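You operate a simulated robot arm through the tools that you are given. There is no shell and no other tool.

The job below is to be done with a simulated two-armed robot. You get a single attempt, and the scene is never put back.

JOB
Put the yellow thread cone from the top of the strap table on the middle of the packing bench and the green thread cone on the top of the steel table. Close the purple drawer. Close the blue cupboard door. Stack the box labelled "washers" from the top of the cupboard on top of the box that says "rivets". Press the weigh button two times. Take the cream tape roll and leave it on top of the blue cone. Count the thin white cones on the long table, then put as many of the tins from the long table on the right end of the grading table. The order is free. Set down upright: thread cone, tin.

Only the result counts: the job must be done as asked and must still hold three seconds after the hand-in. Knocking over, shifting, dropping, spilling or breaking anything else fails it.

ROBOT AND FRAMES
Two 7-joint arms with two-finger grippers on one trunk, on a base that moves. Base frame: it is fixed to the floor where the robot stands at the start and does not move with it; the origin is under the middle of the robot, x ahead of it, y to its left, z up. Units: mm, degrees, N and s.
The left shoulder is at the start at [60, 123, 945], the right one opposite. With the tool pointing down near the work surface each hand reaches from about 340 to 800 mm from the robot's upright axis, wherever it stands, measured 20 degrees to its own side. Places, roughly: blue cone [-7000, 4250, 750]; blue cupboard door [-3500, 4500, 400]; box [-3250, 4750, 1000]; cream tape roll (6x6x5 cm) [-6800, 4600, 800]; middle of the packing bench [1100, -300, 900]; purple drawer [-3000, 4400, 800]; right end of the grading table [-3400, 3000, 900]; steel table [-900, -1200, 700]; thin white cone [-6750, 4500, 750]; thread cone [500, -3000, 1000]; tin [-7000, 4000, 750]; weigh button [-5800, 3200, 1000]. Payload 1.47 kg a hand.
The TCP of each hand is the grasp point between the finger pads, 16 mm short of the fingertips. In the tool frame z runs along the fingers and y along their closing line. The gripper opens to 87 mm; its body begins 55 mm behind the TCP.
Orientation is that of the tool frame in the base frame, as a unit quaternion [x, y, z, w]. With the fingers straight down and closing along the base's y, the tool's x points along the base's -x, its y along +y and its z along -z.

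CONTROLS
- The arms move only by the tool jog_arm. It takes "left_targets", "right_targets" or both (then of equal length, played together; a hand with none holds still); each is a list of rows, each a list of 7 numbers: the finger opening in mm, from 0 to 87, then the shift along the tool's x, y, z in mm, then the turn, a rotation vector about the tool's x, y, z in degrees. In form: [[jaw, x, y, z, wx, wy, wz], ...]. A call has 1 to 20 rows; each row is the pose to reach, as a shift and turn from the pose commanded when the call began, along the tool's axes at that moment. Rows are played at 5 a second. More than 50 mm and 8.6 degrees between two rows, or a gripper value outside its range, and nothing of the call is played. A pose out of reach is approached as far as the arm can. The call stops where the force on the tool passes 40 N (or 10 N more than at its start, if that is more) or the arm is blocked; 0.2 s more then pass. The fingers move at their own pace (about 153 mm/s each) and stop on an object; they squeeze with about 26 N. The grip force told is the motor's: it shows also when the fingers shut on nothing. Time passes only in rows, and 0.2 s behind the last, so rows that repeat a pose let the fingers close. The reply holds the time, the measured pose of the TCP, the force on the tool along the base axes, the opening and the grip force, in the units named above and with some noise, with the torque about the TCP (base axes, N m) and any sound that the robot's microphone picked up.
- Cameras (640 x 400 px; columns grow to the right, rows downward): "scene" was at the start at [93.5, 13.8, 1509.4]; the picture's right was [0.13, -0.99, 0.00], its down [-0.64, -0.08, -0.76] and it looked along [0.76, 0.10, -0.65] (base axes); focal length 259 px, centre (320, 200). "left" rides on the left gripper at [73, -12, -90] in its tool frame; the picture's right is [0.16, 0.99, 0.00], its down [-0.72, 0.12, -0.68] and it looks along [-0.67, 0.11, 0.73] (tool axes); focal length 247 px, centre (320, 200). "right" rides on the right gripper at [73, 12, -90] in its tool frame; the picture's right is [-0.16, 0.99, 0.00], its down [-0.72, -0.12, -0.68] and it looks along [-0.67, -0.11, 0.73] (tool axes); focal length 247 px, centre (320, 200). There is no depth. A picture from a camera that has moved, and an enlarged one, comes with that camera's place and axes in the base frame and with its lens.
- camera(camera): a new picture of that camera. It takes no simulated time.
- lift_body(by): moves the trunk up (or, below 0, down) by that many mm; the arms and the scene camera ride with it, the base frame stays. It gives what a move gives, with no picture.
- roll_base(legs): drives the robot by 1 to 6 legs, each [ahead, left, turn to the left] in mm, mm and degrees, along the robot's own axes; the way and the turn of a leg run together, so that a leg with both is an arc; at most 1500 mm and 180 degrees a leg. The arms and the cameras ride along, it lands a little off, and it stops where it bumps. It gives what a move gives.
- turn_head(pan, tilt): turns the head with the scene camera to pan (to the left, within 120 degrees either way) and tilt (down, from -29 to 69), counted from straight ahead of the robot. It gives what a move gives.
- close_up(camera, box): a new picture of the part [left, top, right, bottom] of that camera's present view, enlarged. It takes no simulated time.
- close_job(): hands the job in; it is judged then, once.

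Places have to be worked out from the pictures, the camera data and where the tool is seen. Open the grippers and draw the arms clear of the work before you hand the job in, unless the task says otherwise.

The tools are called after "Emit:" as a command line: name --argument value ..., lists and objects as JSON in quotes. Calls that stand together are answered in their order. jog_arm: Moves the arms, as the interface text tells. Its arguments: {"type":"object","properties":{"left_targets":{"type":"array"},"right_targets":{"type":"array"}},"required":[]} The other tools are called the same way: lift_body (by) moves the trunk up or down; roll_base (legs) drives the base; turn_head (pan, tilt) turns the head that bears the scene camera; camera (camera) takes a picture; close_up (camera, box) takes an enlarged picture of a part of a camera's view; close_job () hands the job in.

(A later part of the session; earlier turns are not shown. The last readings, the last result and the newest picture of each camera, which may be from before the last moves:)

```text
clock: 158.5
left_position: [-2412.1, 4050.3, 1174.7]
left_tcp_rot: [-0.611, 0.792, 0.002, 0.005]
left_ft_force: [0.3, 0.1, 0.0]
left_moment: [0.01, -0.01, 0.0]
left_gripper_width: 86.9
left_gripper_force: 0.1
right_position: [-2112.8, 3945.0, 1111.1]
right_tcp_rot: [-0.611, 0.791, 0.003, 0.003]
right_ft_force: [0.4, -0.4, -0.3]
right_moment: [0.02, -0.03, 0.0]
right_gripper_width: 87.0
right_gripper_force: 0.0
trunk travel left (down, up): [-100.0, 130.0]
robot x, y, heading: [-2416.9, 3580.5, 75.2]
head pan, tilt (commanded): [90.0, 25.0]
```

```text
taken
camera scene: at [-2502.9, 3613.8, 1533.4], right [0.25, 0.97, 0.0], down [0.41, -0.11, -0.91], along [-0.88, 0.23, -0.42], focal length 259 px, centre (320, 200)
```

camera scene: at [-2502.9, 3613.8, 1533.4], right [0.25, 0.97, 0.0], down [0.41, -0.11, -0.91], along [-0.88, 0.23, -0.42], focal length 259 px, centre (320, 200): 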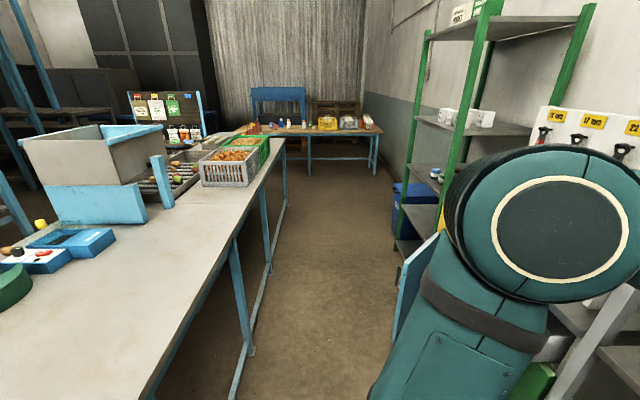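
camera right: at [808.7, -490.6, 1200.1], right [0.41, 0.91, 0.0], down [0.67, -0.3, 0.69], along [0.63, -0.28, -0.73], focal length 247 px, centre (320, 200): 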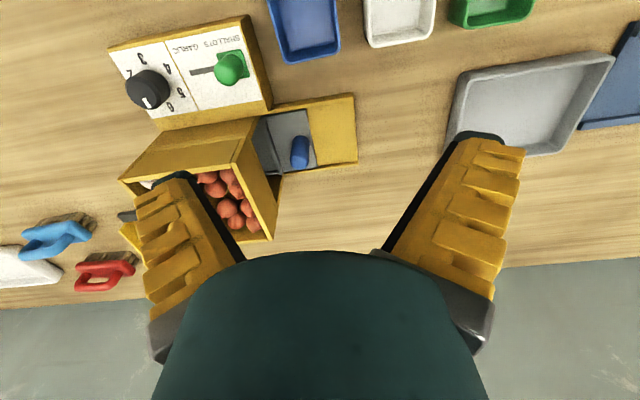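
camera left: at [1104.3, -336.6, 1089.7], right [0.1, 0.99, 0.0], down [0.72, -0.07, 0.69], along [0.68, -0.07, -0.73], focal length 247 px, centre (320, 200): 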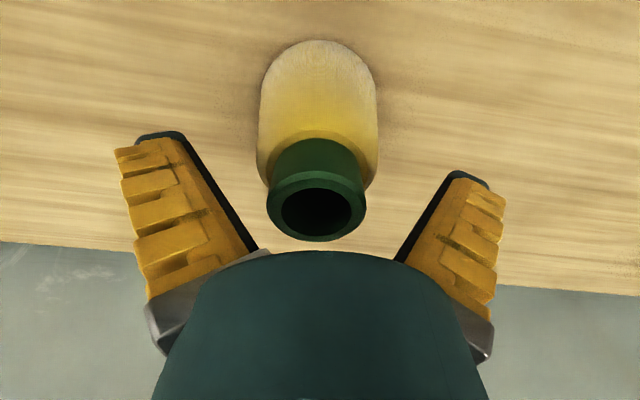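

I'm in the aisle at (-2418,3580). The drawer front seems to be near (-3007,4274,800) and the open blue door's free edge near (-3411,4340). I'll sidle left 560 mm to face them and look again.

Emit:
roll_base --legs '[[0, 560, 0]]'

Emit:
turn_head --pan 0 --tilt 40

Emit:
camera --camera "scene"

Emit:
turn_head --pan 35 --tilt 40

Emit:
camera --camera "scene"

Emit:
turn_head --pan 0 --tilt 65

Emit:
camera --camera "scene"

```text
clock: 163.8
left_position: [-2950.7, 4188.8, 1173.2]
left_tcp_rot: [-0.612, 0.791, 0.002, 0.005]
left_ft_force: [-0.1, -0.2, 0.4]
left_moment: [0.01, 0.02, -0.01]
left_gripper_width: 87.0
left_gripper_force: 0.1
right_position: [-2650.4, 4086.7, 1112.2]
right_tcp_rot: [-0.611, 0.791, 0.002, 0.003]
right_ft_force: [-0.8, -0.8, -0.5]
right_moment: [0.0, 0.0, -0.02]
right_gripper_width: 86.9
right_gripper_force: 0.1
trunk travel left (down, up): [-100.0, 130.0]
robot x, y, heading: [-2955.4, 3717.6, 75.1]
head pan, tilt (commanded): [90.0, 25.0]
```

```text
clock: 165.5
left_position: [-2949.9, 4189.7, 1174.1]
left_tcp_rot: [-0.612, 0.791, 0.002, 0.005]
left_ft_force: [-0.4, -0.5, 0.3]
left_moment: [0.03, 0.0, -0.02]
left_gripper_width: 86.9
left_gripper_force: 0.0
right_position: [-2650.8, 4085.6, 1112.2]
right_tcp_rot: [-0.611, 0.792, 0.002, 0.003]
right_ft_force: [0.5, -0.5, 0.8]
right_moment: [-0.02, 0.01, 0.0]
right_gripper_width: 86.9
right_gripper_force: 0.0
trunk travel left (down, up): [-100.0, 130.0]
robot x, y, heading: [-2953.7, 3719.2, 75.8]
head pan, tilt (commanded): [0.0, 40.0]
```

```text
taken
camera scene: at [-2930.4, 3813.4, 1510.0], right [0.97, -0.25, 0.0], down [-0.16, -0.62, -0.77], along [0.19, 0.74, -0.64], focal length 259 px, centre (320, 200)
```

scene: 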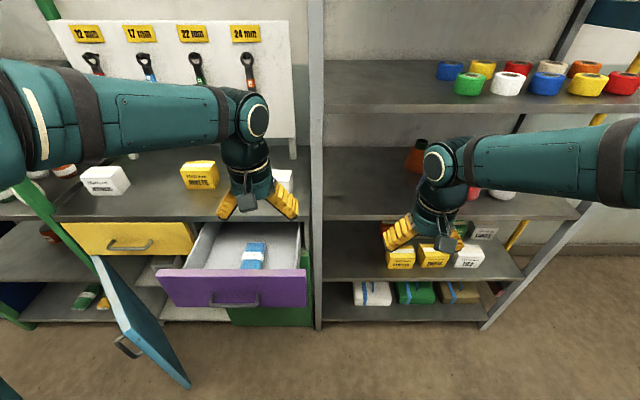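

```text
clock: 166.5
left_position: [-2951.0, 4189.6, 1174.6]
left_tcp_rot: [-0.611, 0.792, 0.002, 0.006]
left_ft_force: [-0.9, -0.2, -0.2]
left_moment: [-0.02, 0.03, 0.04]
left_gripper_width: 87.1
left_gripper_force: 0.1
right_position: [-2650.5, 4086.6, 1112.4]
right_tcp_rot: [-0.611, 0.792, 0.002, 0.003]
right_ft_force: [0.9, 0.1, -0.9]
right_moment: [0.0, 0.02, 0.02]
right_gripper_width: 86.9
right_gripper_force: 0.0
trunk travel left (down, up): [-100.0, 130.0]
robot x, y, heading: [-2952.1, 3718.3, 75.4]
head pan, tilt (commanded): [35.0, 40.0]
```

```text
taken
camera scene: at [-2981.4, 3810.9, 1510.0], right [0.94, 0.35, 0.0], down [0.22, -0.6, -0.77], along [-0.27, 0.72, -0.64], focal length 259 px, centre (320, 200)
```

scene: 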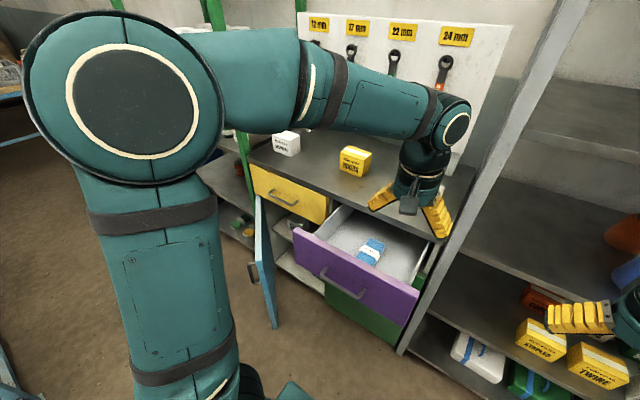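

```text
clock: 167.5
left_position: [-2951.2, 4190.2, 1174.6]
left_tcp_rot: [-0.612, 0.791, 0.002, 0.005]
left_ft_force: [-0.3, -0.6, 0.0]
left_moment: [0.01, 0.01, -0.02]
left_gripper_width: 87.2
left_gripper_force: 0.1
right_position: [-2650.1, 4086.1, 1112.9]
right_tcp_rot: [-0.611, 0.791, 0.002, 0.003]
right_ft_force: [0.5, 0.6, 0.1]
right_moment: [0.0, -0.02, 0.01]
right_gripper_width: 86.9
right_gripper_force: 0.0
trunk travel left (down, up): [-100.0, 130.0]
robot x, y, heading: [-2952.9, 3717.4, 75.3]
head pan, tilt (commanded): [0.0, 65.0]
```

```text
taken
camera scene: at [-2936.6, 3789.9, 1477.8], right [0.97, -0.25, 0.0], down [-0.23, -0.88, -0.42], along [0.11, 0.41, -0.91], focal length 259 px, centre (320, 200)
```

scene: 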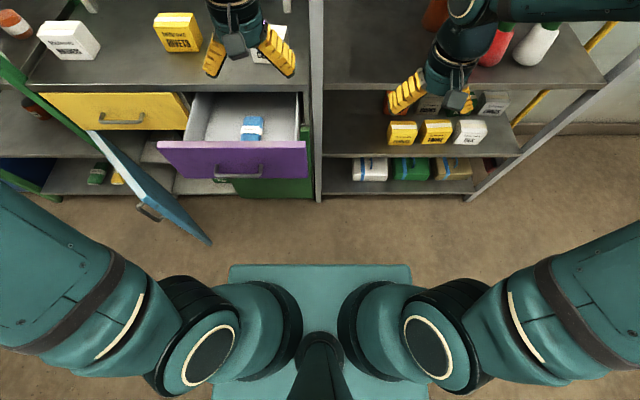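

I can now see it all: purple drawer open, blue door open (hinged at its left), the counter with boxes. To get depths I'll take a zoomed view here and again with the trunk raised 130 mm.

Emit:
turn_head --pan 10 --tilt 50

Emit:
close_up --camera "scene" --box '[20, 80, 340, 280]'

Emit:
lift_body --by 130

Emit:
close_up --camera "scene" --box '[20, 80, 340, 280]'

```text
clock: 168.3
left_position: [-2951.2, 4190.5, 1175.2]
left_tcp_rot: [-0.612, 0.791, 0.001, 0.004]
left_ft_force: [-0.2, 0.7, 0.1]
left_moment: [-0.03, 0.02, 0.02]
left_gripper_width: 87.0
left_gripper_force: 0.0
right_position: [-2651.1, 4085.7, 1111.8]
right_tcp_rot: [-0.611, 0.792, 0.002, 0.003]
right_ft_force: [-0.6, -1.2, 0.3]
right_moment: [0.01, 0.01, -0.01]
right_gripper_width: 87.2
right_gripper_force: 0.0
trunk travel left (down, up): [-100.0, 130.0]
robot x, y, heading: [-2958.8, 3713.2, 75.2]
head pan, tilt (commanded): [10.0, 50.0]
```

```text
2.00 times, centred on (180, 180) of scene
camera zoom: at [-2945.6, 3807.9, 1495.8], right [1.0, -0.08, 0.0], down [-0.06, -0.76, -0.64], along [0.05, 0.64, -0.77], focal length 518 px, centre (600, 240)
```

zoom: 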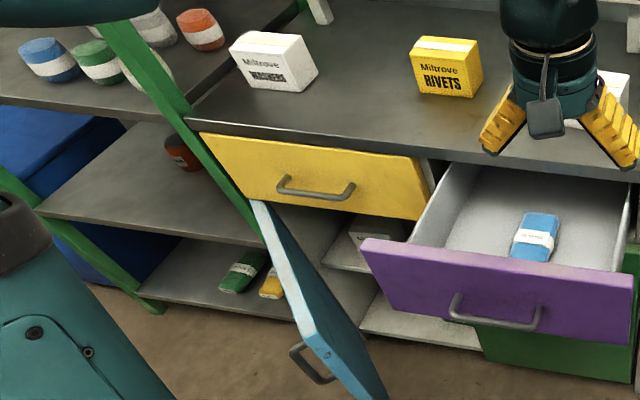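

```text
clock: 169.9
left_position: [-2950.3, 4189.8, 1303.5]
left_tcp_rot: [-0.611, 0.791, 0.002, 0.006]
left_ft_force: [-0.6, -0.5, 0.1]
left_moment: [0.02, 0.0, -0.02]
left_gripper_width: 87.1
left_gripper_force: 0.0
right_position: [-2650.3, 4086.0, 1241.9]
right_tcp_rot: [-0.61, 0.792, 0.002, 0.003]
right_ft_force: [0.4, 0.1, 0.3]
right_moment: [-0.01, -0.02, 0.03]
right_gripper_width: 87.0
right_gripper_force: 0.1
trunk travel left (down, up): [-230.0, 0.0]
robot x, y, heading: [-2952.6, 3717.5, 75.4]
head pan, tilt (commanded): [10.0, 50.0]
```

```text
2.00 times, centred on (180, 180) of scene
camera zoom: at [-2945.6, 3808.1, 1625.7], right [1.0, -0.08, 0.0], down [-0.06, -0.76, -0.64], along [0.05, 0.64, -0.77], focal length 518 px, centre (600, 240)
```

zoom: 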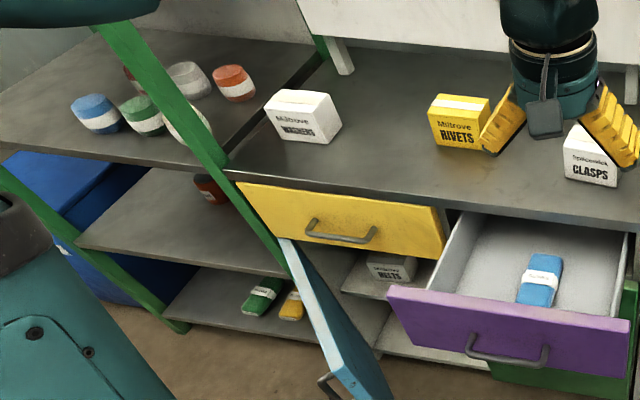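

Counter top comes out near z 891; purple drawer panel spans (-3287,4378)–(-2860,4267), z≈670–855, pulled out about 177 mm. I'll lower the trunk, shift left so that the drawer is ahead of the left hand, and prepare to push with forward-tilted closed fingers.

Emit:
roll_base --legs '[[40, 130, 0]]'

Emit:
lift_body --by -130

```text
clock: 171.7
left_position: [-3064.7, 4261.0, 1303.4]
left_tcp_rot: [-0.611, 0.792, 0.001, 0.006]
left_ft_force: [0.6, 1.5, -0.2]
left_moment: [0.0, -0.02, 0.02]
left_gripper_width: 87.2
left_gripper_force: 0.0
right_position: [-2765.3, 4157.3, 1242.2]
right_tcp_rot: [-0.611, 0.792, 0.002, 0.003]
right_ft_force: [0.0, 0.6, 0.2]
right_moment: [0.03, 0.02, 0.03]
right_gripper_width: 87.3
right_gripper_force: 0.0
trunk travel left (down, up): [-230.0, 0.0]
robot x, y, heading: [-3070.0, 3789.7, 74.8]
head pan, tilt (commanded): [10.0, 50.0]
```

```text
clock: 173.2
left_position: [-3064.8, 4261.0, 1174.8]
left_tcp_rot: [-0.611, 0.792, 0.002, 0.004]
left_ft_force: [0.7, -0.2, 0.4]
left_moment: [0.02, -0.01, 0.03]
left_gripper_width: 87.1
left_gripper_force: 0.1
right_position: [-2765.2, 4156.9, 1111.2]
right_tcp_rot: [-0.61, 0.792, 0.001, 0.003]
right_ft_force: [0.6, 0.4, 0.6]
right_moment: [0.02, 0.01, -0.01]
right_gripper_width: 87.1
right_gripper_force: 0.1
trunk travel left (down, up): [-100.0, 130.0]
robot x, y, heading: [-3067.1, 3787.8, 75.1]
head pan, tilt (commanded): [10.0, 50.0]
```

Left hand is over the gap in front of the drawer. I'll close its fingers, tilt it 50° forward and lower it to z≈765 in front of the panel, about 60 mm short of it.

Emit:
jog_arm --left_targets '[[0, 5, 4, 20, 0, -8.4, 0], [0, 10, 8, 45, 0, -16.8, 0], [0, 15, 12, 75, 0, -25.2, 0], [0, 20, 16, 105, 0, -33.6, 0], [0, 25, 20, 140, 0, -42, 0], [0, 28, 24, 175, 0, -50, 0], [0, 28, 24, 220, 0, -50, 0], [0, 28, 24, 265, 0, -50, 0], [0, 28, 24, 310, 0, -50, 0], [0, 28, 24, 355, 0, -50, 0], [0, 28, 24, 400, 0, -50, 0], [0, 28, 24, 410, 0, -50, 0]]'

Emit:
turn_head --pan 0 --tilt 55

Emit:
camera --camera "scene"

Emit:
camera --camera "left"

```text
clock: 175.8
left_position: [-3058.7, 4231.2, 774.5]
left_tcp_rot: [-0.555, 0.714, 0.265, 0.335]
left_ft_force: [0.1, -0.3, -1.2]
left_moment: [-0.02, -0.01, -0.01]
left_gripper_width: 0.0
left_gripper_force: 26.3
left hand out of reach, approached as far as the arm can: row 5, 6, 7, 8, 9, 10, 11, 12
right_position: [-2765.6, 4156.9, 1112.7]
right_tcp_rot: [-0.61, 0.793, 0.002, 0.003]
right_ft_force: [-0.4, -0.6, -0.9]
right_moment: [0.01, -0.01, 0.0]
right_gripper_width: 86.9
right_gripper_force: 0.0
trunk travel left (down, up): [-100.0, 130.0]
robot x, y, heading: [-3069.2, 3790.3, 75.4]
head pan, tilt (commanded): [10.0, 50.0]
```

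```text
clock: 176.6
left_position: [-3057.4, 4232.2, 775.4]
left_tcp_rot: [-0.556, 0.714, 0.265, 0.333]
left_ft_force: [-1.1, 1.1, -0.1]
left_moment: [-0.02, 0.01, 0.03]
left_gripper_width: 0.1
left_gripper_force: 25.9
right_position: [-2765.7, 4156.6, 1111.9]
right_tcp_rot: [-0.61, 0.792, 0.002, 0.002]
right_ft_force: [0.7, -0.2, 0.0]
right_moment: [-0.02, 0.01, -0.01]
right_gripper_width: 87.0
right_gripper_force: 0.0
trunk travel left (down, up): [-100.0, 130.0]
robot x, y, heading: [-3069.6, 3791.0, 75.3]
head pan, tilt (commanded): [0.0, 55.0]
```

```text
taken
camera scene: at [-3048.2, 3872.2, 1489.4], right [0.97, -0.25, 0.0], down [-0.21, -0.79, -0.57], along [0.15, 0.56, -0.82], focal length 259 px, centre (320, 200)
```

scene: 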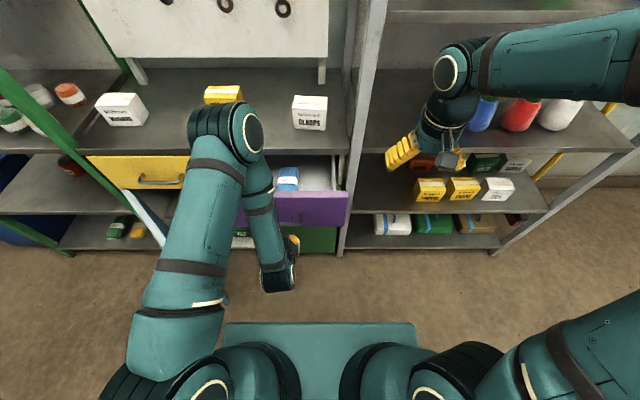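

```text
taken
camera left: at [-3072.7, 4116.7, 775.4], right [-0.98, 0.14, -0.11], down [-0.12, -0.04, 0.99], along [0.14, 0.99, 0.05], focal length 247 px, centre (320, 200)
```

left: 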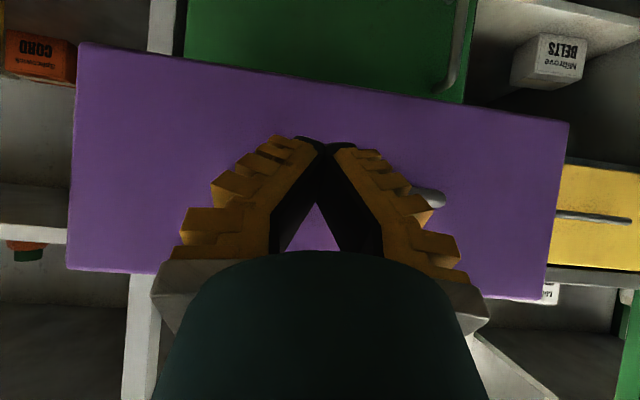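

The hand is in front of the purple panel at z≈775, but the elbow is raised toward the counter, so before pushing I'll check how far it is from the rivets box.

Emit:
turn_head --pan -60 --tilt 30

Emit:
turn_head --pan 40 --tilt 35

Emit:
camera --camera "scene"

Emit:
camera --camera "right"

```text
clock: 177.8
left_position: [-3056.8, 4232.1, 775.0]
left_tcp_rot: [-0.555, 0.714, 0.265, 0.334]
left_ft_force: [0.4, 0.2, 0.1]
left_moment: [0.02, 0.01, -0.03]
left_gripper_width: 0.0
left_gripper_force: 25.9
right_position: [-2765.0, 4157.6, 1111.6]
right_tcp_rot: [-0.61, 0.792, 0.003, 0.002]
right_ft_force: [0.0, -0.2, -0.2]
right_moment: [0.01, -0.01, -0.03]
right_gripper_width: 87.1
right_gripper_force: 0.1
trunk travel left (down, up): [-100.0, 130.0]
robot x, y, heading: [-3070.3, 3792.7, 75.2]
head pan, tilt (commanded): [-60.0, 30.0]
```

```text
clock: 179.6
left_position: [-3056.3, 4233.2, 775.7]
left_tcp_rot: [-0.556, 0.714, 0.265, 0.333]
left_ft_force: [0.1, 0.0, 0.3]
left_moment: [-0.03, -0.03, 0.01]
left_gripper_width: 0.0
left_gripper_force: 26.4
right_position: [-2764.6, 4156.3, 1111.7]
right_tcp_rot: [-0.61, 0.792, 0.003, 0.003]
right_ft_force: [0.3, -0.1, -0.1]
right_moment: [0.0, 0.0, -0.01]
right_gripper_width: 87.1
right_gripper_force: 0.1
trunk travel left (down, up): [-100.0, 130.0]
robot x, y, heading: [-3068.1, 3792.7, 75.5]
head pan, tilt (commanded): [40.0, 35.0]
```

```text
taken
camera scene: at [-3104.2, 3882.2, 1517.6], right [0.9, 0.43, 0.0], down [0.24, -0.52, -0.82], along [-0.35, 0.74, -0.57], focal length 259 px, centre (320, 200)
```

scene: 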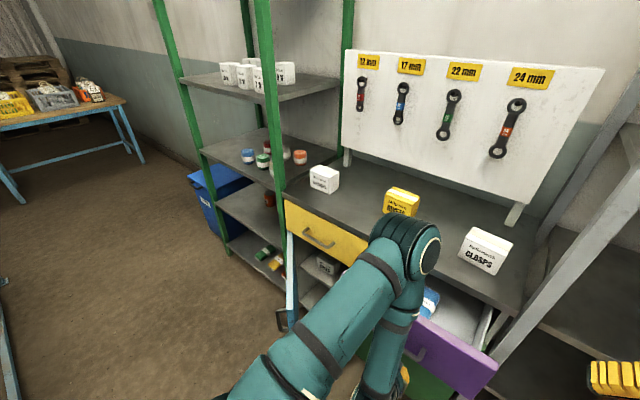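

```text
taken
camera right: at [-2794.1, 4089.0, 1200.2], right [-0.91, 0.4, 0.0], down [0.3, 0.67, 0.69], along [0.28, 0.63, -0.73], focal length 247 px, centre (320, 200)
```

right: 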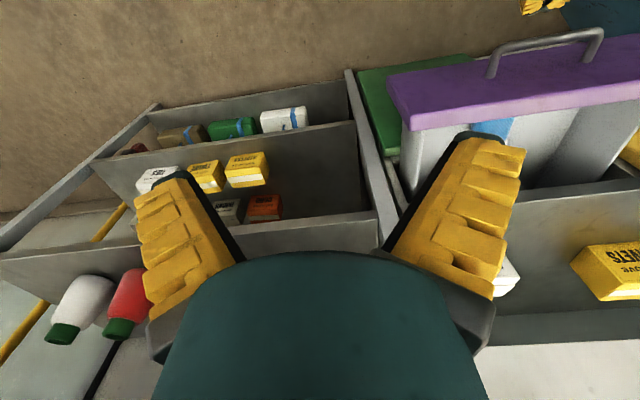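

The elbow works out at z≈1263, well above the boxes, and the forearm hangs nearly vertical. I'll push the drawer by driving the base forward, first 190 mm.

Emit:
roll_base --legs '[[190, 0, 0]]'

Emit:
turn_head --pan 0 --tilt 60

Emit:
camera --camera "scene"

Emit:
camera --camera "left"

```text
clock: 181.2
left_position: [-3007.5, 4416.2, 775.5]
left_tcp_rot: [-0.555, 0.715, 0.264, 0.334]
left_ft_force: [0.2, 0.8, -1.5]
left_moment: [-0.01, 0.05, -0.03]
left_gripper_width: 0.0
left_gripper_force: 27.8
right_position: [-2716.3, 4341.2, 1111.2]
right_tcp_rot: [-0.61, 0.792, 0.002, 0.002]
right_ft_force: [0.1, 0.4, 0.4]
right_moment: [-0.01, -0.01, 0.02]
right_gripper_width: 87.3
right_gripper_force: 0.1
trunk travel left (down, up): [-100.0, 130.0]
robot x, y, heading: [-3023.6, 3974.5, 74.9]
head pan, tilt (commanded): [40.0, 35.0]
```

```text
clock: 182.2
left_position: [-3008.9, 4416.8, 775.6]
left_tcp_rot: [-0.555, 0.714, 0.264, 0.333]
left_ft_force: [-0.1, -0.5, 0.7]
left_moment: [-0.02, 0.02, -0.01]
left_gripper_width: 0.1
left_gripper_force: 28.1
right_position: [-2716.7, 4340.5, 1111.8]
right_tcp_rot: [-0.61, 0.792, 0.002, 0.003]
right_ft_force: [0.1, 0.0, -0.5]
right_moment: [0.0, 0.03, -0.01]
right_gripper_width: 87.1
right_gripper_force: 0.1
trunk travel left (down, up): [-100.0, 130.0]
robot x, y, heading: [-3022.2, 3972.2, 75.3]
head pan, tilt (commanded): [0.0, 60.0]
```

```text
taken
camera scene: at [-3001.5, 4050.6, 1483.3], right [0.97, -0.25, 0.0], down [-0.22, -0.84, -0.5], along [0.13, 0.48, -0.87], focal length 259 px, centre (320, 200)
```

scene: 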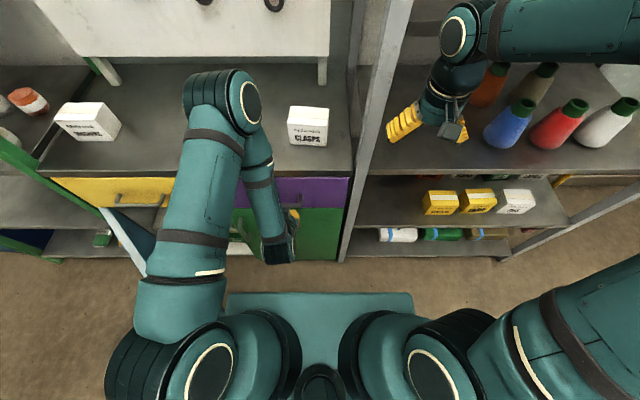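

```text
taken
camera left: at [-3024.4, 4300.3, 775.4], right [-0.98, 0.14, -0.11], down [-0.12, -0.04, 0.99], along [0.14, 0.99, 0.05], focal length 247 px, centre (320, 200)
```

left: 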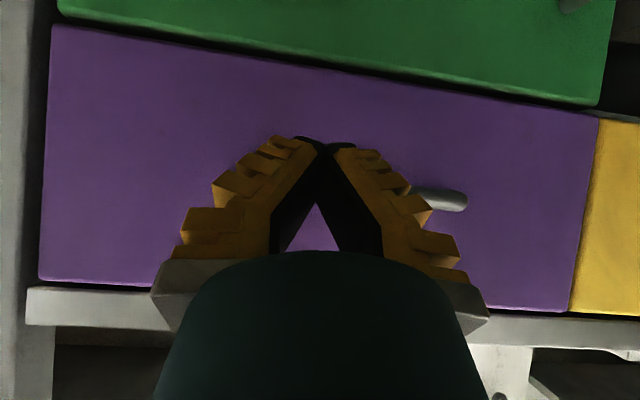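

The purple drawer now looks nearly flush with the yellow one. Zooming in to judge the remaining gap.

Emit:
close_up --camera "scene" --box '[40, 140, 380, 280]'

Emit:
turn_head --pan -50 --tilt 50

Emit:
camera --camera "scene"

```text
1.88 times, centred on (210, 210) of scene
camera zoom: at [-3001.5, 4050.6, 1483.3], right [0.97, -0.25, 0.0], down [-0.22, -0.84, -0.5], along [0.13, 0.48, -0.87], focal length 488 px, centre (527, 181)
```

zoom: 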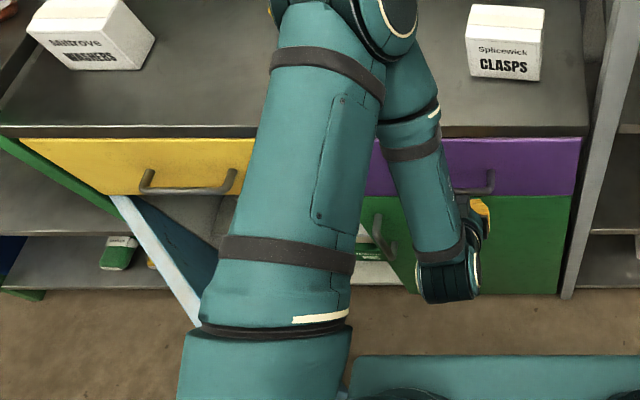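

```text
clock: 183.4
left_position: [-3007.9, 4415.6, 774.9]
left_tcp_rot: [-0.555, 0.714, 0.265, 0.334]
left_ft_force: [0.3, -0.3, 0.4]
left_moment: [0.03, 0.05, 0.01]
left_gripper_width: 0.0
left_gripper_force: 28.5
right_position: [-2715.7, 4341.1, 1111.6]
right_tcp_rot: [-0.61, 0.792, 0.002, 0.002]
right_ft_force: [0.6, 0.8, 0.5]
right_moment: [0.04, -0.02, 0.02]
right_gripper_width: 86.9
right_gripper_force: 0.1
trunk travel left (down, up): [-100.0, 130.0]
robot x, y, heading: [-3023.3, 3974.1, 75.6]
head pan, tilt (commanded): [-50.0, 50.0]
```

```text
taken
camera scene: at [-2948.8, 4019.1, 1495.8], right [0.43, -0.9, 0.0], down [-0.69, -0.33, -0.64], along [0.58, 0.27, -0.77], focal length 259 px, centre (320, 200)
```

scene: 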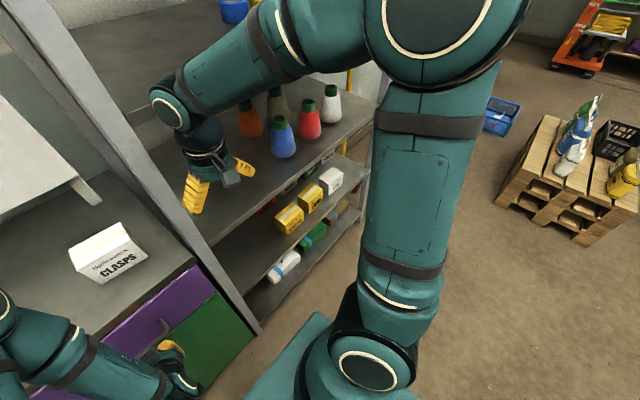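

The drawer looks flush, with no residual force. To verify it's fully home I'll nudge the base forward just 12 mm and read the force.

Emit:
roll_base --legs '[[12, 0, 0]]'

Emit:
camera --camera "left"

```text
clock: 184.2
left_position: [-3005.4, 4428.3, 774.7]
left_tcp_rot: [-0.555, 0.714, 0.265, 0.334]
left_ft_force: [-0.9, -1.5, 0.7]
left_moment: [0.02, -0.02, -0.02]
left_gripper_width: 0.0
left_gripper_force: 28.1
right_position: [-2713.0, 4353.5, 1112.7]
right_tcp_rot: [-0.611, 0.792, 0.002, 0.003]
right_ft_force: [-0.4, -0.4, 0.9]
right_moment: [-0.01, 0.0, 0.01]
right_gripper_width: 86.9
right_gripper_force: 0.1
trunk travel left (down, up): [-100.0, 130.0]
robot x, y, heading: [-3014.6, 3981.0, 75.1]
head pan, tilt (commanded): [-50.0, 50.0]
```

```text
taken
camera left: at [-3021.2, 4312.4, 775.1], right [-0.98, 0.14, -0.11], down [-0.12, -0.03, 0.99], along [0.14, 0.99, 0.05], focal length 247 px, centre (320, 200)
```

left: 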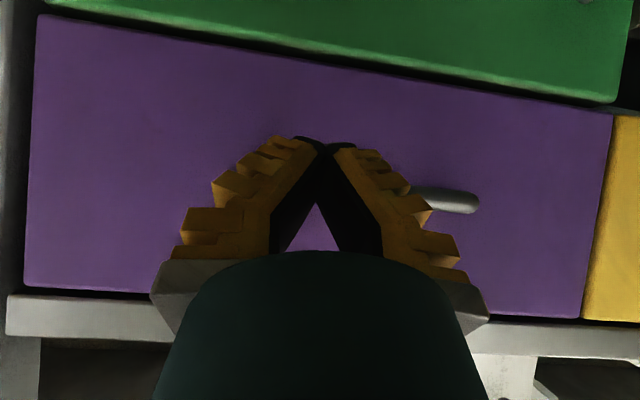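

The panel stayed put while I moved: it evidently slid shut ahead of the fingers. I'll draw the right hand back from the rack first, then advance in small steps to touch the panel and confirm it is fully closed.

Emit:
jog_arm --right_targets '[[87, 30, 0, -10, 0, 0, 0], [87, 65, 0, -20, 0, 0, 0], [87, 100, 0, -30, 0, 0, 0]]'

Emit:
roll_base --legs '[[30, 0, 0]]'

Emit:
camera --camera "left"

```text
clock: 185.0
left_position: [-3004.9, 4427.0, 775.7]
left_tcp_rot: [-0.555, 0.714, 0.265, 0.334]
left_ft_force: [-0.8, 0.1, 0.2]
left_moment: [0.01, 0.0, 0.01]
left_gripper_width: 0.0
left_gripper_force: 28.0
right_position: [-2739.2, 4253.0, 1140.2]
right_tcp_rot: [-0.61, 0.792, 0.002, 0.003]
right_ft_force: [0.0, 0.9, -0.5]
right_moment: [0.04, -0.02, -0.03]
right_gripper_width: 87.0
right_gripper_force: 0.1
trunk travel left (down, up): [-100.0, 130.0]
robot x, y, heading: [-3016.1, 3985.5, 75.5]
head pan, tilt (commanded): [-50.0, 50.0]
```

```text
clock: 185.8
left_position: [-3003.5, 4428.8, 774.0]
left_tcp_rot: [-0.556, 0.719, 0.258, 0.326]
left_ft_force: [-5.8, -13.4, 15.4]
left_moment: [0.28, -0.12, 0.03]
left_gripper_width: 5.9
left_gripper_force: 27.7
right_position: [-2737.2, 4265.6, 1141.2]
right_tcp_rot: [-0.611, 0.792, 0.002, 0.003]
right_ft_force: [0.1, 0.5, -0.4]
right_moment: [0.01, 0.01, -0.02]
right_gripper_width: 87.1
right_gripper_force: 0.0
trunk travel left (down, up): [-100.0, 130.0]
robot x, y, heading: [-3013.7, 3992.0, 75.1]
head pan, tilt (commanded): [-50.0, 50.0]
stopped in leg 1: the force on the tool passed its limit at 65 N (the readings are from after the stop); the commanded pose is now the measured one
```

```text
taken
camera left: at [-3021.7, 4313.5, 776.5], right [-0.98, 0.14, -0.11], down [-0.11, -0.01, 0.99], along [0.14, 0.99, 0.03], focal length 247 px, centre (320, 200)
```

left: 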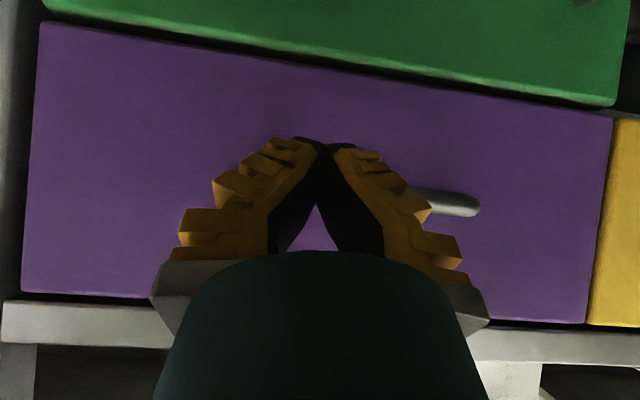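

Solid contact (65 N stop) at tip s≈3512, so the drawer is fully closed. I'll back off 200 mm and raise the left hand back to a neutral pose.

Emit:
roll_base --legs '[[-200, 0, 0]]'

Emit:
jog_arm --left_targets '[[0, -30, 0, -25, 0, 0, 0], [0, -65, 0, -54, 0, 6, 0], [0, -100, 0, -83, 0, 13, 0], [0, -135, 0, -112, 0, 20, 0], [0, -170, 0, -141, 0, 27, 0], [0, -205, 0, -170, 0, 34, 0], [0, -240, 0, -199, 0, 41, 0], [0, -275, 0, -228, 0, 48, 0], [0, -300, 0, -248, 0, 49, 0]]'

Emit:
turn_head --pan 25 --tilt 55

Emit:
camera --camera "scene"

```text
clock: 187.4
left_position: [-3055.8, 4234.7, 773.6]
left_tcp_rot: [-0.556, 0.719, 0.259, 0.326]
left_ft_force: [0.9, -0.4, 0.6]
left_moment: [-0.02, 0.01, 0.01]
left_gripper_width: 0.0
left_gripper_force: 27.6
right_position: [-2787.5, 4070.0, 1141.3]
right_tcp_rot: [-0.61, 0.792, 0.002, 0.003]
right_ft_force: [-0.5, 0.2, 0.5]
right_moment: [0.02, -0.04, 0.01]
right_gripper_width: 87.1
right_gripper_force: 0.1
trunk travel left (down, up): [-100.0, 130.0]
robot x, y, heading: [-3069.3, 3799.6, 75.2]
head pan, tilt (commanded): [-50.0, 50.0]
```

```text
clock: 189.4
left_position: [-3048.9, 4241.7, 1162.0]
left_tcp_rot: [-0.613, 0.79, 0.005, -0.002]
left_ft_force: [0.2, 0.3, -0.1]
left_moment: [0.03, -0.01, 0.0]
left_gripper_width: 0.0
left_gripper_force: 28.1
left hand out of reach, approached as far as the arm can: row 2, 3
right_position: [-2788.0, 4069.3, 1141.7]
right_tcp_rot: [-0.61, 0.792, 0.002, 0.003]
right_ft_force: [-0.1, 0.2, -0.1]
right_moment: [-0.02, -0.02, 0.03]
right_gripper_width: 86.9
right_gripper_force: 0.1
trunk travel left (down, up): [-100.0, 130.0]
robot x, y, heading: [-3060.1, 3804.9, 75.0]
head pan, tilt (commanded): [-50.0, 50.0]
```

```text
clock: 190.9
left_position: [-3048.4, 4242.9, 1161.1]
left_tcp_rot: [-0.613, 0.79, 0.004, -0.002]
left_ft_force: [-0.2, -0.6, 0.2]
left_moment: [0.03, -0.02, -0.04]
left_gripper_width: 0.1
left_gripper_force: 28.2
right_position: [-2788.3, 4070.7, 1140.6]
right_tcp_rot: [-0.61, 0.792, 0.002, 0.003]
right_ft_force: [-0.1, 0.4, 0.1]
right_moment: [0.02, -0.02, 0.01]
right_gripper_width: 87.2
right_gripper_force: 0.0
trunk travel left (down, up): [-100.0, 130.0]
robot x, y, heading: [-3064.4, 3802.9, 75.3]
head pan, tilt (commanded): [25.0, 55.0]
```

```text
taken
camera scene: at [-3076.4, 3885.0, 1489.3], right [0.98, 0.18, 0.0], down [0.14, -0.81, -0.57], along [-0.1, 0.56, -0.82], focal length 259 px, centre (320, 200)
```

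scene: 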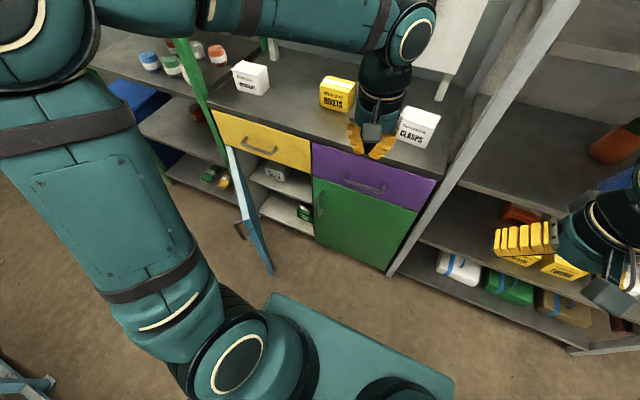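

The drawer is closed. The blue door is hinged at its left (n≈-4673,s≈3520 in the wall frame) and stands about 43° open; I'll sidle left along the aisle past it and turn to face its outer side.

Emit:
roll_base --legs '[[-25, 0, 0], [0, 830, 0]]'

Emit:
turn_head --pan -30 --tilt 50

Emit:
camera --camera "scene"

```text
clock: 199.0
left_position: [-3859.1, 4433.8, 1160.9]
left_tcp_rot: [-0.611, 0.792, 0.004, -0.001]
left_ft_force: [0.3, -0.1, -0.8]
left_moment: [0.03, 0.01, -0.03]
left_gripper_width: 0.0
left_gripper_force: 28.6
right_position: [-3598.3, 4259.4, 1139.7]
right_tcp_rot: [-0.606, 0.795, 0.003, 0.003]
right_ft_force: [0.7, 0.5, -0.2]
right_moment: [-0.02, 0.01, 0.0]
right_gripper_width: 86.9
right_gripper_force: 0.0
trunk travel left (down, up): [-100.0, 130.0]
robot x, y, heading: [-3875.5, 3994.1, 74.7]
head pan, tilt (commanded): [25.0, 55.0]
```

```text
clock: 200.2
left_position: [-3858.0, 4432.8, 1160.6]
left_tcp_rot: [-0.61, 0.792, 0.004, -0.002]
left_ft_force: [-0.8, -0.3, -0.5]
left_moment: [0.02, 0.02, 0.03]
left_gripper_width: 0.0
left_gripper_force: 27.7
right_position: [-3597.6, 4259.4, 1140.7]
right_tcp_rot: [-0.606, 0.795, 0.003, 0.003]
right_ft_force: [-0.3, 0.0, 0.8]
right_moment: [0.03, -0.01, -0.01]
right_gripper_width: 87.1
right_gripper_force: 0.1
trunk travel left (down, up): [-100.0, 130.0]
robot x, y, heading: [-3882.5, 3995.1, 74.8]
head pan, tilt (commanded): [-30.0, 50.0]
```

```text
taken
camera scene: at [-3821.2, 4059.9, 1495.9], right [0.71, -0.71, 0.0], down [-0.54, -0.54, -0.64], along [0.46, 0.45, -0.77], focal length 259 px, centre (320, 200)
```

scene: 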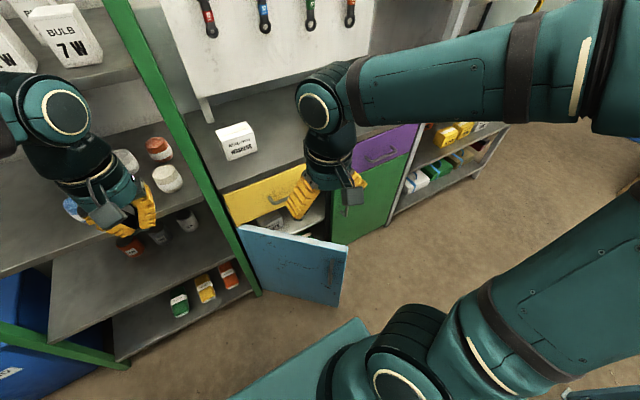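

The door's outer face is in clear view from here: top at z≈672, hinge near (-3647,4677), free edge near (-3420,4314). I'll lower the trunk 100 mm and bring the right hand, fingers closed and tilted 35°, in front of the door face at z≈580.

Emit:
lift_body --by -100

Emit:
jog_arm --right_targets '[[0, -15, -1, 40, 0, -6, 0], [0, -30, -2, 85, 0, -12, 0], [0, -45, -3, 130, 0, -18, 0], [0, -60, -5, 175, 0, -24, 0], [0, -75, -6, 220, 0, -30, 0], [0, -90, -8, 265, 0, -35, 0], [0, -105, -9, 310, 0, -35, 0], [0, -120, -10, 355, 0, -35, 0], [0, -135, -11, 400, 0, -35, 0], [0, -141, -11, 445, 0, -35, 0], [0, -141, -11, 460, 0, -35, 0]]'

Emit:
camera --camera "scene"

Emit:
camera --camera "right"

```text
clock: 201.5
left_position: [-3858.0, 4432.9, 1061.8]
left_tcp_rot: [-0.61, 0.792, 0.004, -0.002]
left_ft_force: [0.4, 0.3, -0.2]
left_moment: [-0.02, -0.04, -0.01]
left_gripper_width: 0.0
left_gripper_force: 27.7
right_position: [-3598.3, 4260.7, 1039.6]
right_tcp_rot: [-0.607, 0.795, 0.002, 0.002]
right_ft_force: [1.6, 0.9, -0.1]
right_moment: [0.01, 0.02, -0.02]
right_gripper_width: 87.0
right_gripper_force: 0.1
trunk travel left (down, up): [0.0, 230.0]
robot x, y, heading: [-3877.7, 3994.4, 74.7]
head pan, tilt (commanded): [-30.0, 50.0]
```

```text
clock: 203.9
left_position: [-3858.2, 4433.9, 1060.4]
left_tcp_rot: [-0.61, 0.792, 0.005, -0.003]
left_ft_force: [-0.6, -0.5, -0.7]
left_moment: [0.0, -0.02, 0.0]
left_gripper_width: 0.0
left_gripper_force: 28.1
right_position: [-3547.3, 4396.5, 580.5]
right_tcp_rot: [-0.577, 0.758, 0.185, 0.243]
right_ft_force: [0.4, 0.2, -0.3]
right_moment: [0.0, 0.0, 0.02]
right_gripper_width: 0.0
right_gripper_force: 26.2
right hand out of reach, approached as far as the arm can: row 4, 5, 6
trunk travel left (down, up): [0.0, 230.0]
robot x, y, heading: [-3878.7, 3991.8, 74.8]
head pan, tilt (commanded): [-30.0, 50.0]
```

```text
taken
camera scene: at [-3820.9, 4059.2, 1395.9], right [0.7, -0.71, 0.0], down [-0.54, -0.54, -0.64], along [0.46, 0.45, -0.77], focal length 259 px, centre (320, 200)
```

scene: 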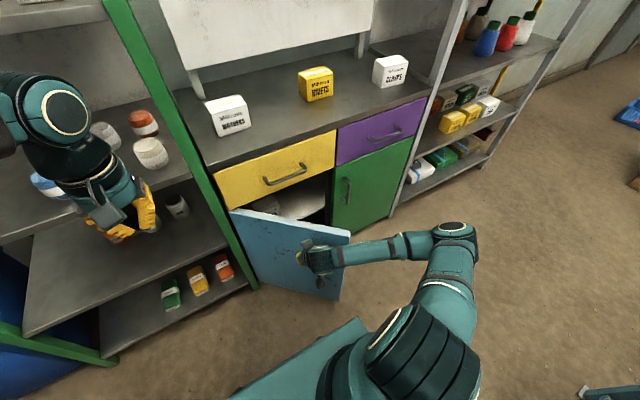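

```text
taken
camera right: at [-3587.4, 4292.8, 611.6], right [-0.92, 0.39, 0.09], down [0.16, 0.16, 0.97], along [0.36, 0.91, -0.21], focal length 247 px, centre (320, 200)
```

right: 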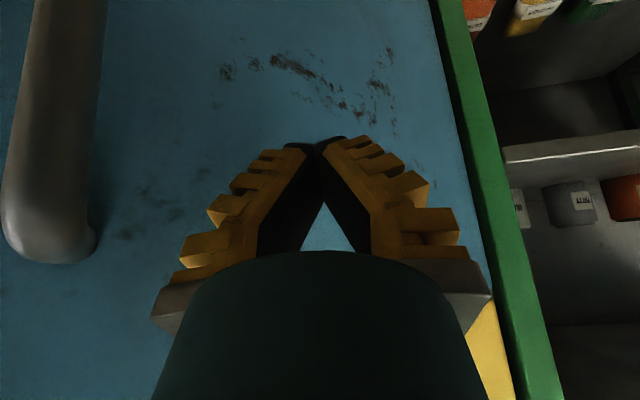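

The closed fingers face the door beside its handle. I'll push forward with the right arm along the door's closing arc, force limit guarding.

Emit:
jog_arm --right_targets '[[0, -32.8, -5, 23, 0, 0, 0], [0, -69.6, -12, 48.8, 0, 0, 0], [0, -102.4, -28, 71.8, 0, 0, 0], [0, -131, -43, 91.8, 0, 0, 0], [0, -159.7, -53, 111.9, 0, 0, 0], [0, -184.3, -62, 129.2, 0, 0, 0]]'

Emit:
camera --camera "scene"

Emit:
camera --camera "right"

```text
clock: 205.3
left_position: [-3857.5, 4433.3, 1061.3]
left_tcp_rot: [-0.61, 0.792, 0.005, -0.003]
left_ft_force: [0.9, -0.3, 0.0]
left_moment: [0.03, 0.02, -0.05]
left_gripper_width: 0.0
left_gripper_force: 27.9
right_position: [-3434.6, 4587.4, 581.2]
right_tcp_rot: [-0.579, 0.758, 0.182, 0.238]
right_ft_force: [-3.0, -10.3, 5.5]
right_moment: [0.09, -0.03, 0.11]
right_gripper_width: 6.3
right_gripper_force: 28.0
trunk travel left (down, up): [0.0, 230.0]
robot x, y, heading: [-3878.3, 3992.8, 74.9]
head pan, tilt (commanded): [-30.0, 50.0]
stopped in row 6 (right hand): the force on the tool passed its limit at 64 N (the readings are from after the stop); the commanded pose is now the measured one
```

```text
taken
camera scene: at [-3821.2, 4058.8, 1396.0], right [0.7, -0.71, 0.0], down [-0.54, -0.54, -0.64], along [0.46, 0.45, -0.77], focal length 259 px, centre (320, 200)
```

scene: 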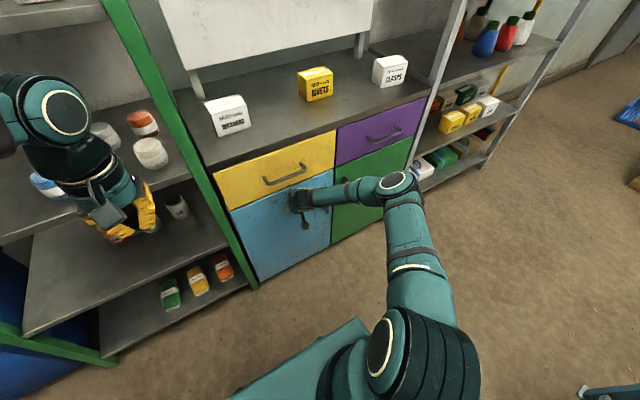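

```text
taken
camera right: at [-3474.5, 4483.5, 612.7], right [-0.92, 0.38, 0.09], down [0.17, 0.17, 0.97], along [0.36, 0.91, -0.22], focal length 247 px, centre (320, 200)
```

right: 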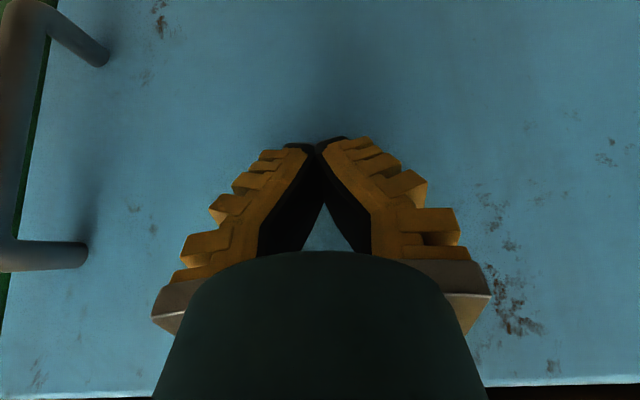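

The door is shut against a firm stop. I'll back the hand off and zoom in to confirm the door stays flush.

Emit:
jog_arm --right_targets '[[0, 30, 5, -21, 0, 0, 0], [0, 66, 12, -46, 0, 0, 0], [0, 102, 28, -72, 0, 0, 0], [0, 131, 43, -92, 0, 0, 0], [0, 165, 53, -115, 0, 0, 0]]'

Emit:
close_up --camera "scene" --box '[160, 60, 440, 300]'

```text
clock: 206.6
left_position: [-3857.6, 4433.7, 1061.5]
left_tcp_rot: [-0.611, 0.792, 0.005, -0.001]
left_ft_force: [0.7, 0.0, -0.9]
left_moment: [0.02, 0.0, -0.02]
left_gripper_width: 0.0
left_gripper_force: 27.2
right_position: [-3537.7, 4408.4, 581.0]
right_tcp_rot: [-0.578, 0.758, 0.182, 0.239]
right_ft_force: [-0.2, -0.3, 0.2]
right_moment: [0.01, -0.03, -0.01]
right_gripper_width: 0.0
right_gripper_force: 28.3
trunk travel left (down, up): [0.0, 230.0]
robot x, y, heading: [-3879.6, 3993.0, 74.9]
head pan, tilt (commanded): [-30.0, 50.0]
```

```text
1.67 times, centred on (300, 180) of scene
camera zoom: at [-3821.1, 4059.5, 1395.9], right [0.7, -0.71, 0.0], down [-0.54, -0.54, -0.64], along [0.46, 0.45, -0.77], focal length 432 px, centre (353, 233)
```

zoom: 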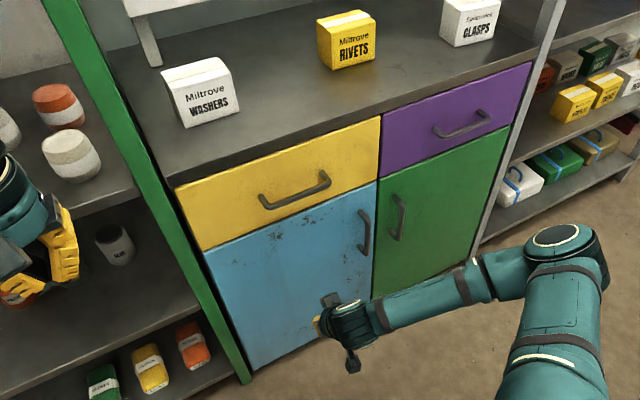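

Both drawer and door are closed and flush. Now I'll raise the right hand back to neutral, raise the trunk 100 mm and move in front of the counter for the box stacking.

Emit:
jog_arm --right_targets '[[0, -15.8, 0, -45, 0, 0, 0], [0, -31.6, 0, -90, 0, 3, 0], [0, -47.4, 0, -135, 0, 7, 0], [0, -63, 0, -180, 0, 11, 0], [0, -79, 0, -226, 0, 15, 0], [0, -95, 0, -271, 0, 19, 0], [0, -110, 0, -316, 0, 23, 0], [0, -126, 0, -361, 0, 27, 0], [0, -142, 0, -406, 0, 31, 0], [87, -158, 0, -450, 0, 34, 0], [87, -158, 0, -450, 0, 34, 0]]'

Emit:
lift_body --by 160

Emit:
turn_head --pan -30 --tilt 45

Emit:
camera --camera "scene"

```text
clock: 208.9
left_position: [-3857.3, 4434.1, 1061.3]
left_tcp_rot: [-0.611, 0.792, 0.005, -0.003]
left_ft_force: [0.3, -0.4, 0.0]
left_moment: [-0.01, 0.0, -0.01]
left_gripper_width: 0.2
left_gripper_force: 28.0
right_position: [-3572.5, 4284.2, 1039.8]
right_tcp_rot: [-0.607, 0.794, 0.005, 0.006]
right_ft_force: [0.7, 0.0, 0.9]
right_moment: [0.02, -0.02, 0.0]
right_gripper_width: 86.8
right_gripper_force: 0.0
trunk travel left (down, up): [0.0, 230.0]
robot x, y, heading: [-3882.2, 3994.3, 74.7]
head pan, tilt (commanded): [-30.0, 50.0]
```

```text
clock: 210.8
left_position: [-3857.8, 4433.6, 1221.1]
left_tcp_rot: [-0.61, 0.792, 0.005, -0.002]
left_ft_force: [0.5, -0.6, -0.5]
left_moment: [0.01, -0.02, -0.04]
left_gripper_width: 0.0
left_gripper_force: 28.3
right_position: [-3571.5, 4284.1, 1199.6]
right_tcp_rot: [-0.608, 0.794, 0.005, 0.006]
right_ft_force: [0.0, 0.6, -0.1]
right_moment: [-0.01, 0.02, 0.0]
right_gripper_width: 87.1
right_gripper_force: 0.1
trunk travel left (down, up): [-160.0, 70.0]
robot x, y, heading: [-3877.4, 3989.2, 74.9]
head pan, tilt (commanded): [-30.0, 50.0]
```

```text
clock: 211.4
left_position: [-3857.4, 4433.3, 1221.5]
left_tcp_rot: [-0.611, 0.791, 0.004, -0.002]
left_ft_force: [-0.3, 0.0, -0.1]
left_moment: [-0.03, -0.01, 0.01]
left_gripper_width: 0.0
left_gripper_force: 28.7
right_position: [-3572.4, 4285.0, 1201.0]
right_tcp_rot: [-0.607, 0.795, 0.006, 0.006]
right_ft_force: [0.0, -0.6, -0.1]
right_moment: [-0.01, -0.02, 0.0]
right_gripper_width: 87.1
right_gripper_force: 0.1
trunk travel left (down, up): [-160.0, 70.0]
robot x, y, heading: [-3876.1, 3994.7, 74.7]
head pan, tilt (commanded): [-30.0, 45.0]
```

```text
taken
camera scene: at [-3818.0, 4062.8, 1562.7], right [0.7, -0.71, 0.0], down [-0.5, -0.5, -0.71], along [0.5, 0.5, -0.71], focal length 259 px, centre (320, 200)
```

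scene: 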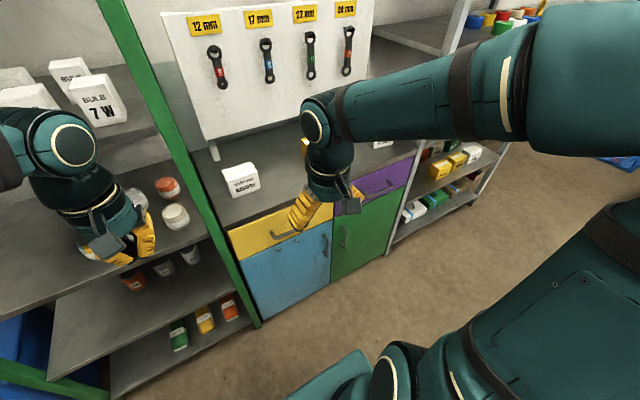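

Now I'll move right 418 mm and ahead 200 mm to stand in front of the counter with the boxes.

Emit:
roll_base --legs '[[0, -418, 0], [195, 0, 0]]'

Emit:
turn_head --pan 0 --tilt 40

Emit:
camera --camera "scene"

Emit:
camera --camera "left"

Emit:
camera --camera "right"

```text
clock: 216.9
left_position: [-3394.2, 4509.3, 1221.7]
left_tcp_rot: [-0.61, 0.792, 0.003, -0.002]
left_ft_force: [0.9, 0.4, -0.7]
left_moment: [0.0, 0.0, -0.02]
left_gripper_width: 0.0
left_gripper_force: 28.2
right_position: [-3108.5, 4360.8, 1200.0]
right_tcp_rot: [-0.607, 0.795, 0.004, 0.006]
right_ft_force: [-0.2, -0.1, -0.5]
right_moment: [-0.01, -0.03, -0.03]
right_gripper_width: 87.0
right_gripper_force: 0.1
trunk travel left (down, up): [-160.0, 70.0]
robot x, y, heading: [-3414.7, 4070.8, 74.6]
head pan, tilt (commanded): [-30.0, 45.0]
```

```text
clock: 217.9
left_position: [-3394.5, 4509.5, 1221.7]
left_tcp_rot: [-0.611, 0.792, 0.005, -0.001]
left_ft_force: [0.1, 0.1, -0.8]
left_moment: [0.01, 0.02, 0.03]
left_gripper_width: 0.0
left_gripper_force: 28.0
right_position: [-3106.8, 4360.1, 1200.1]
right_tcp_rot: [-0.608, 0.794, 0.005, 0.006]
right_ft_force: [0.6, 0.0, -0.4]
right_moment: [-0.02, 0.0, -0.02]
right_gripper_width: 86.9
right_gripper_force: 0.1
trunk travel left (down, up): [-160.0, 70.0]
robot x, y, heading: [-3415.1, 4070.4, 74.9]
head pan, tilt (commanded): [0.0, 40.0]
```

```text
taken
camera scene: at [-3389.6, 4163.2, 1570.0], right [0.96, -0.26, 0.0], down [-0.17, -0.62, -0.77], along [0.2, 0.74, -0.64], focal length 259 px, centre (320, 200)
```

scene: 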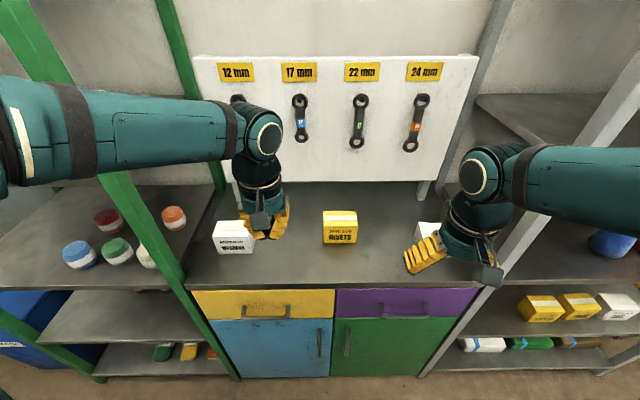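

```text
taken
camera left: at [-3400.4, 4434.9, 1310.0], right [-0.99, 0.1, 0.01], down [0.08, 0.73, 0.68], along [0.06, 0.68, -0.73], focal length 247 px, centre (320, 200)
```

left: 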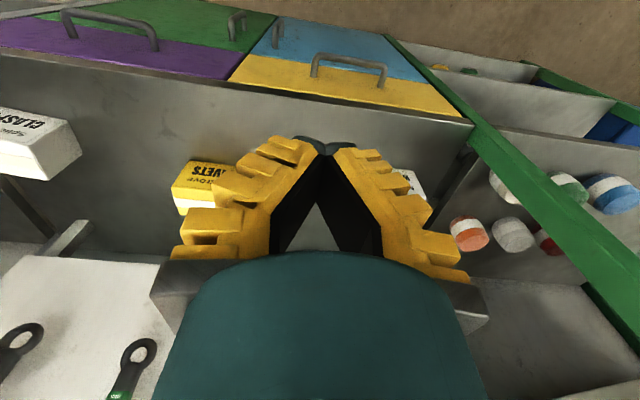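

```text
taken
camera right: at [-3138.4, 4291.5, 1287.8], right [-0.91, 0.41, 0.0], down [0.3, 0.66, 0.69], along [0.28, 0.63, -0.72], focal length 247 px, centre (320, 200)
```

right: 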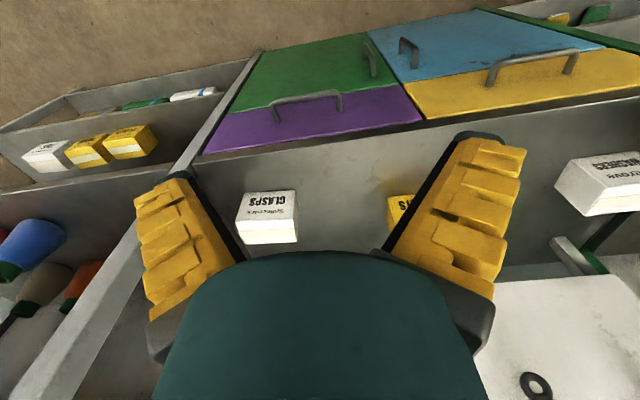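

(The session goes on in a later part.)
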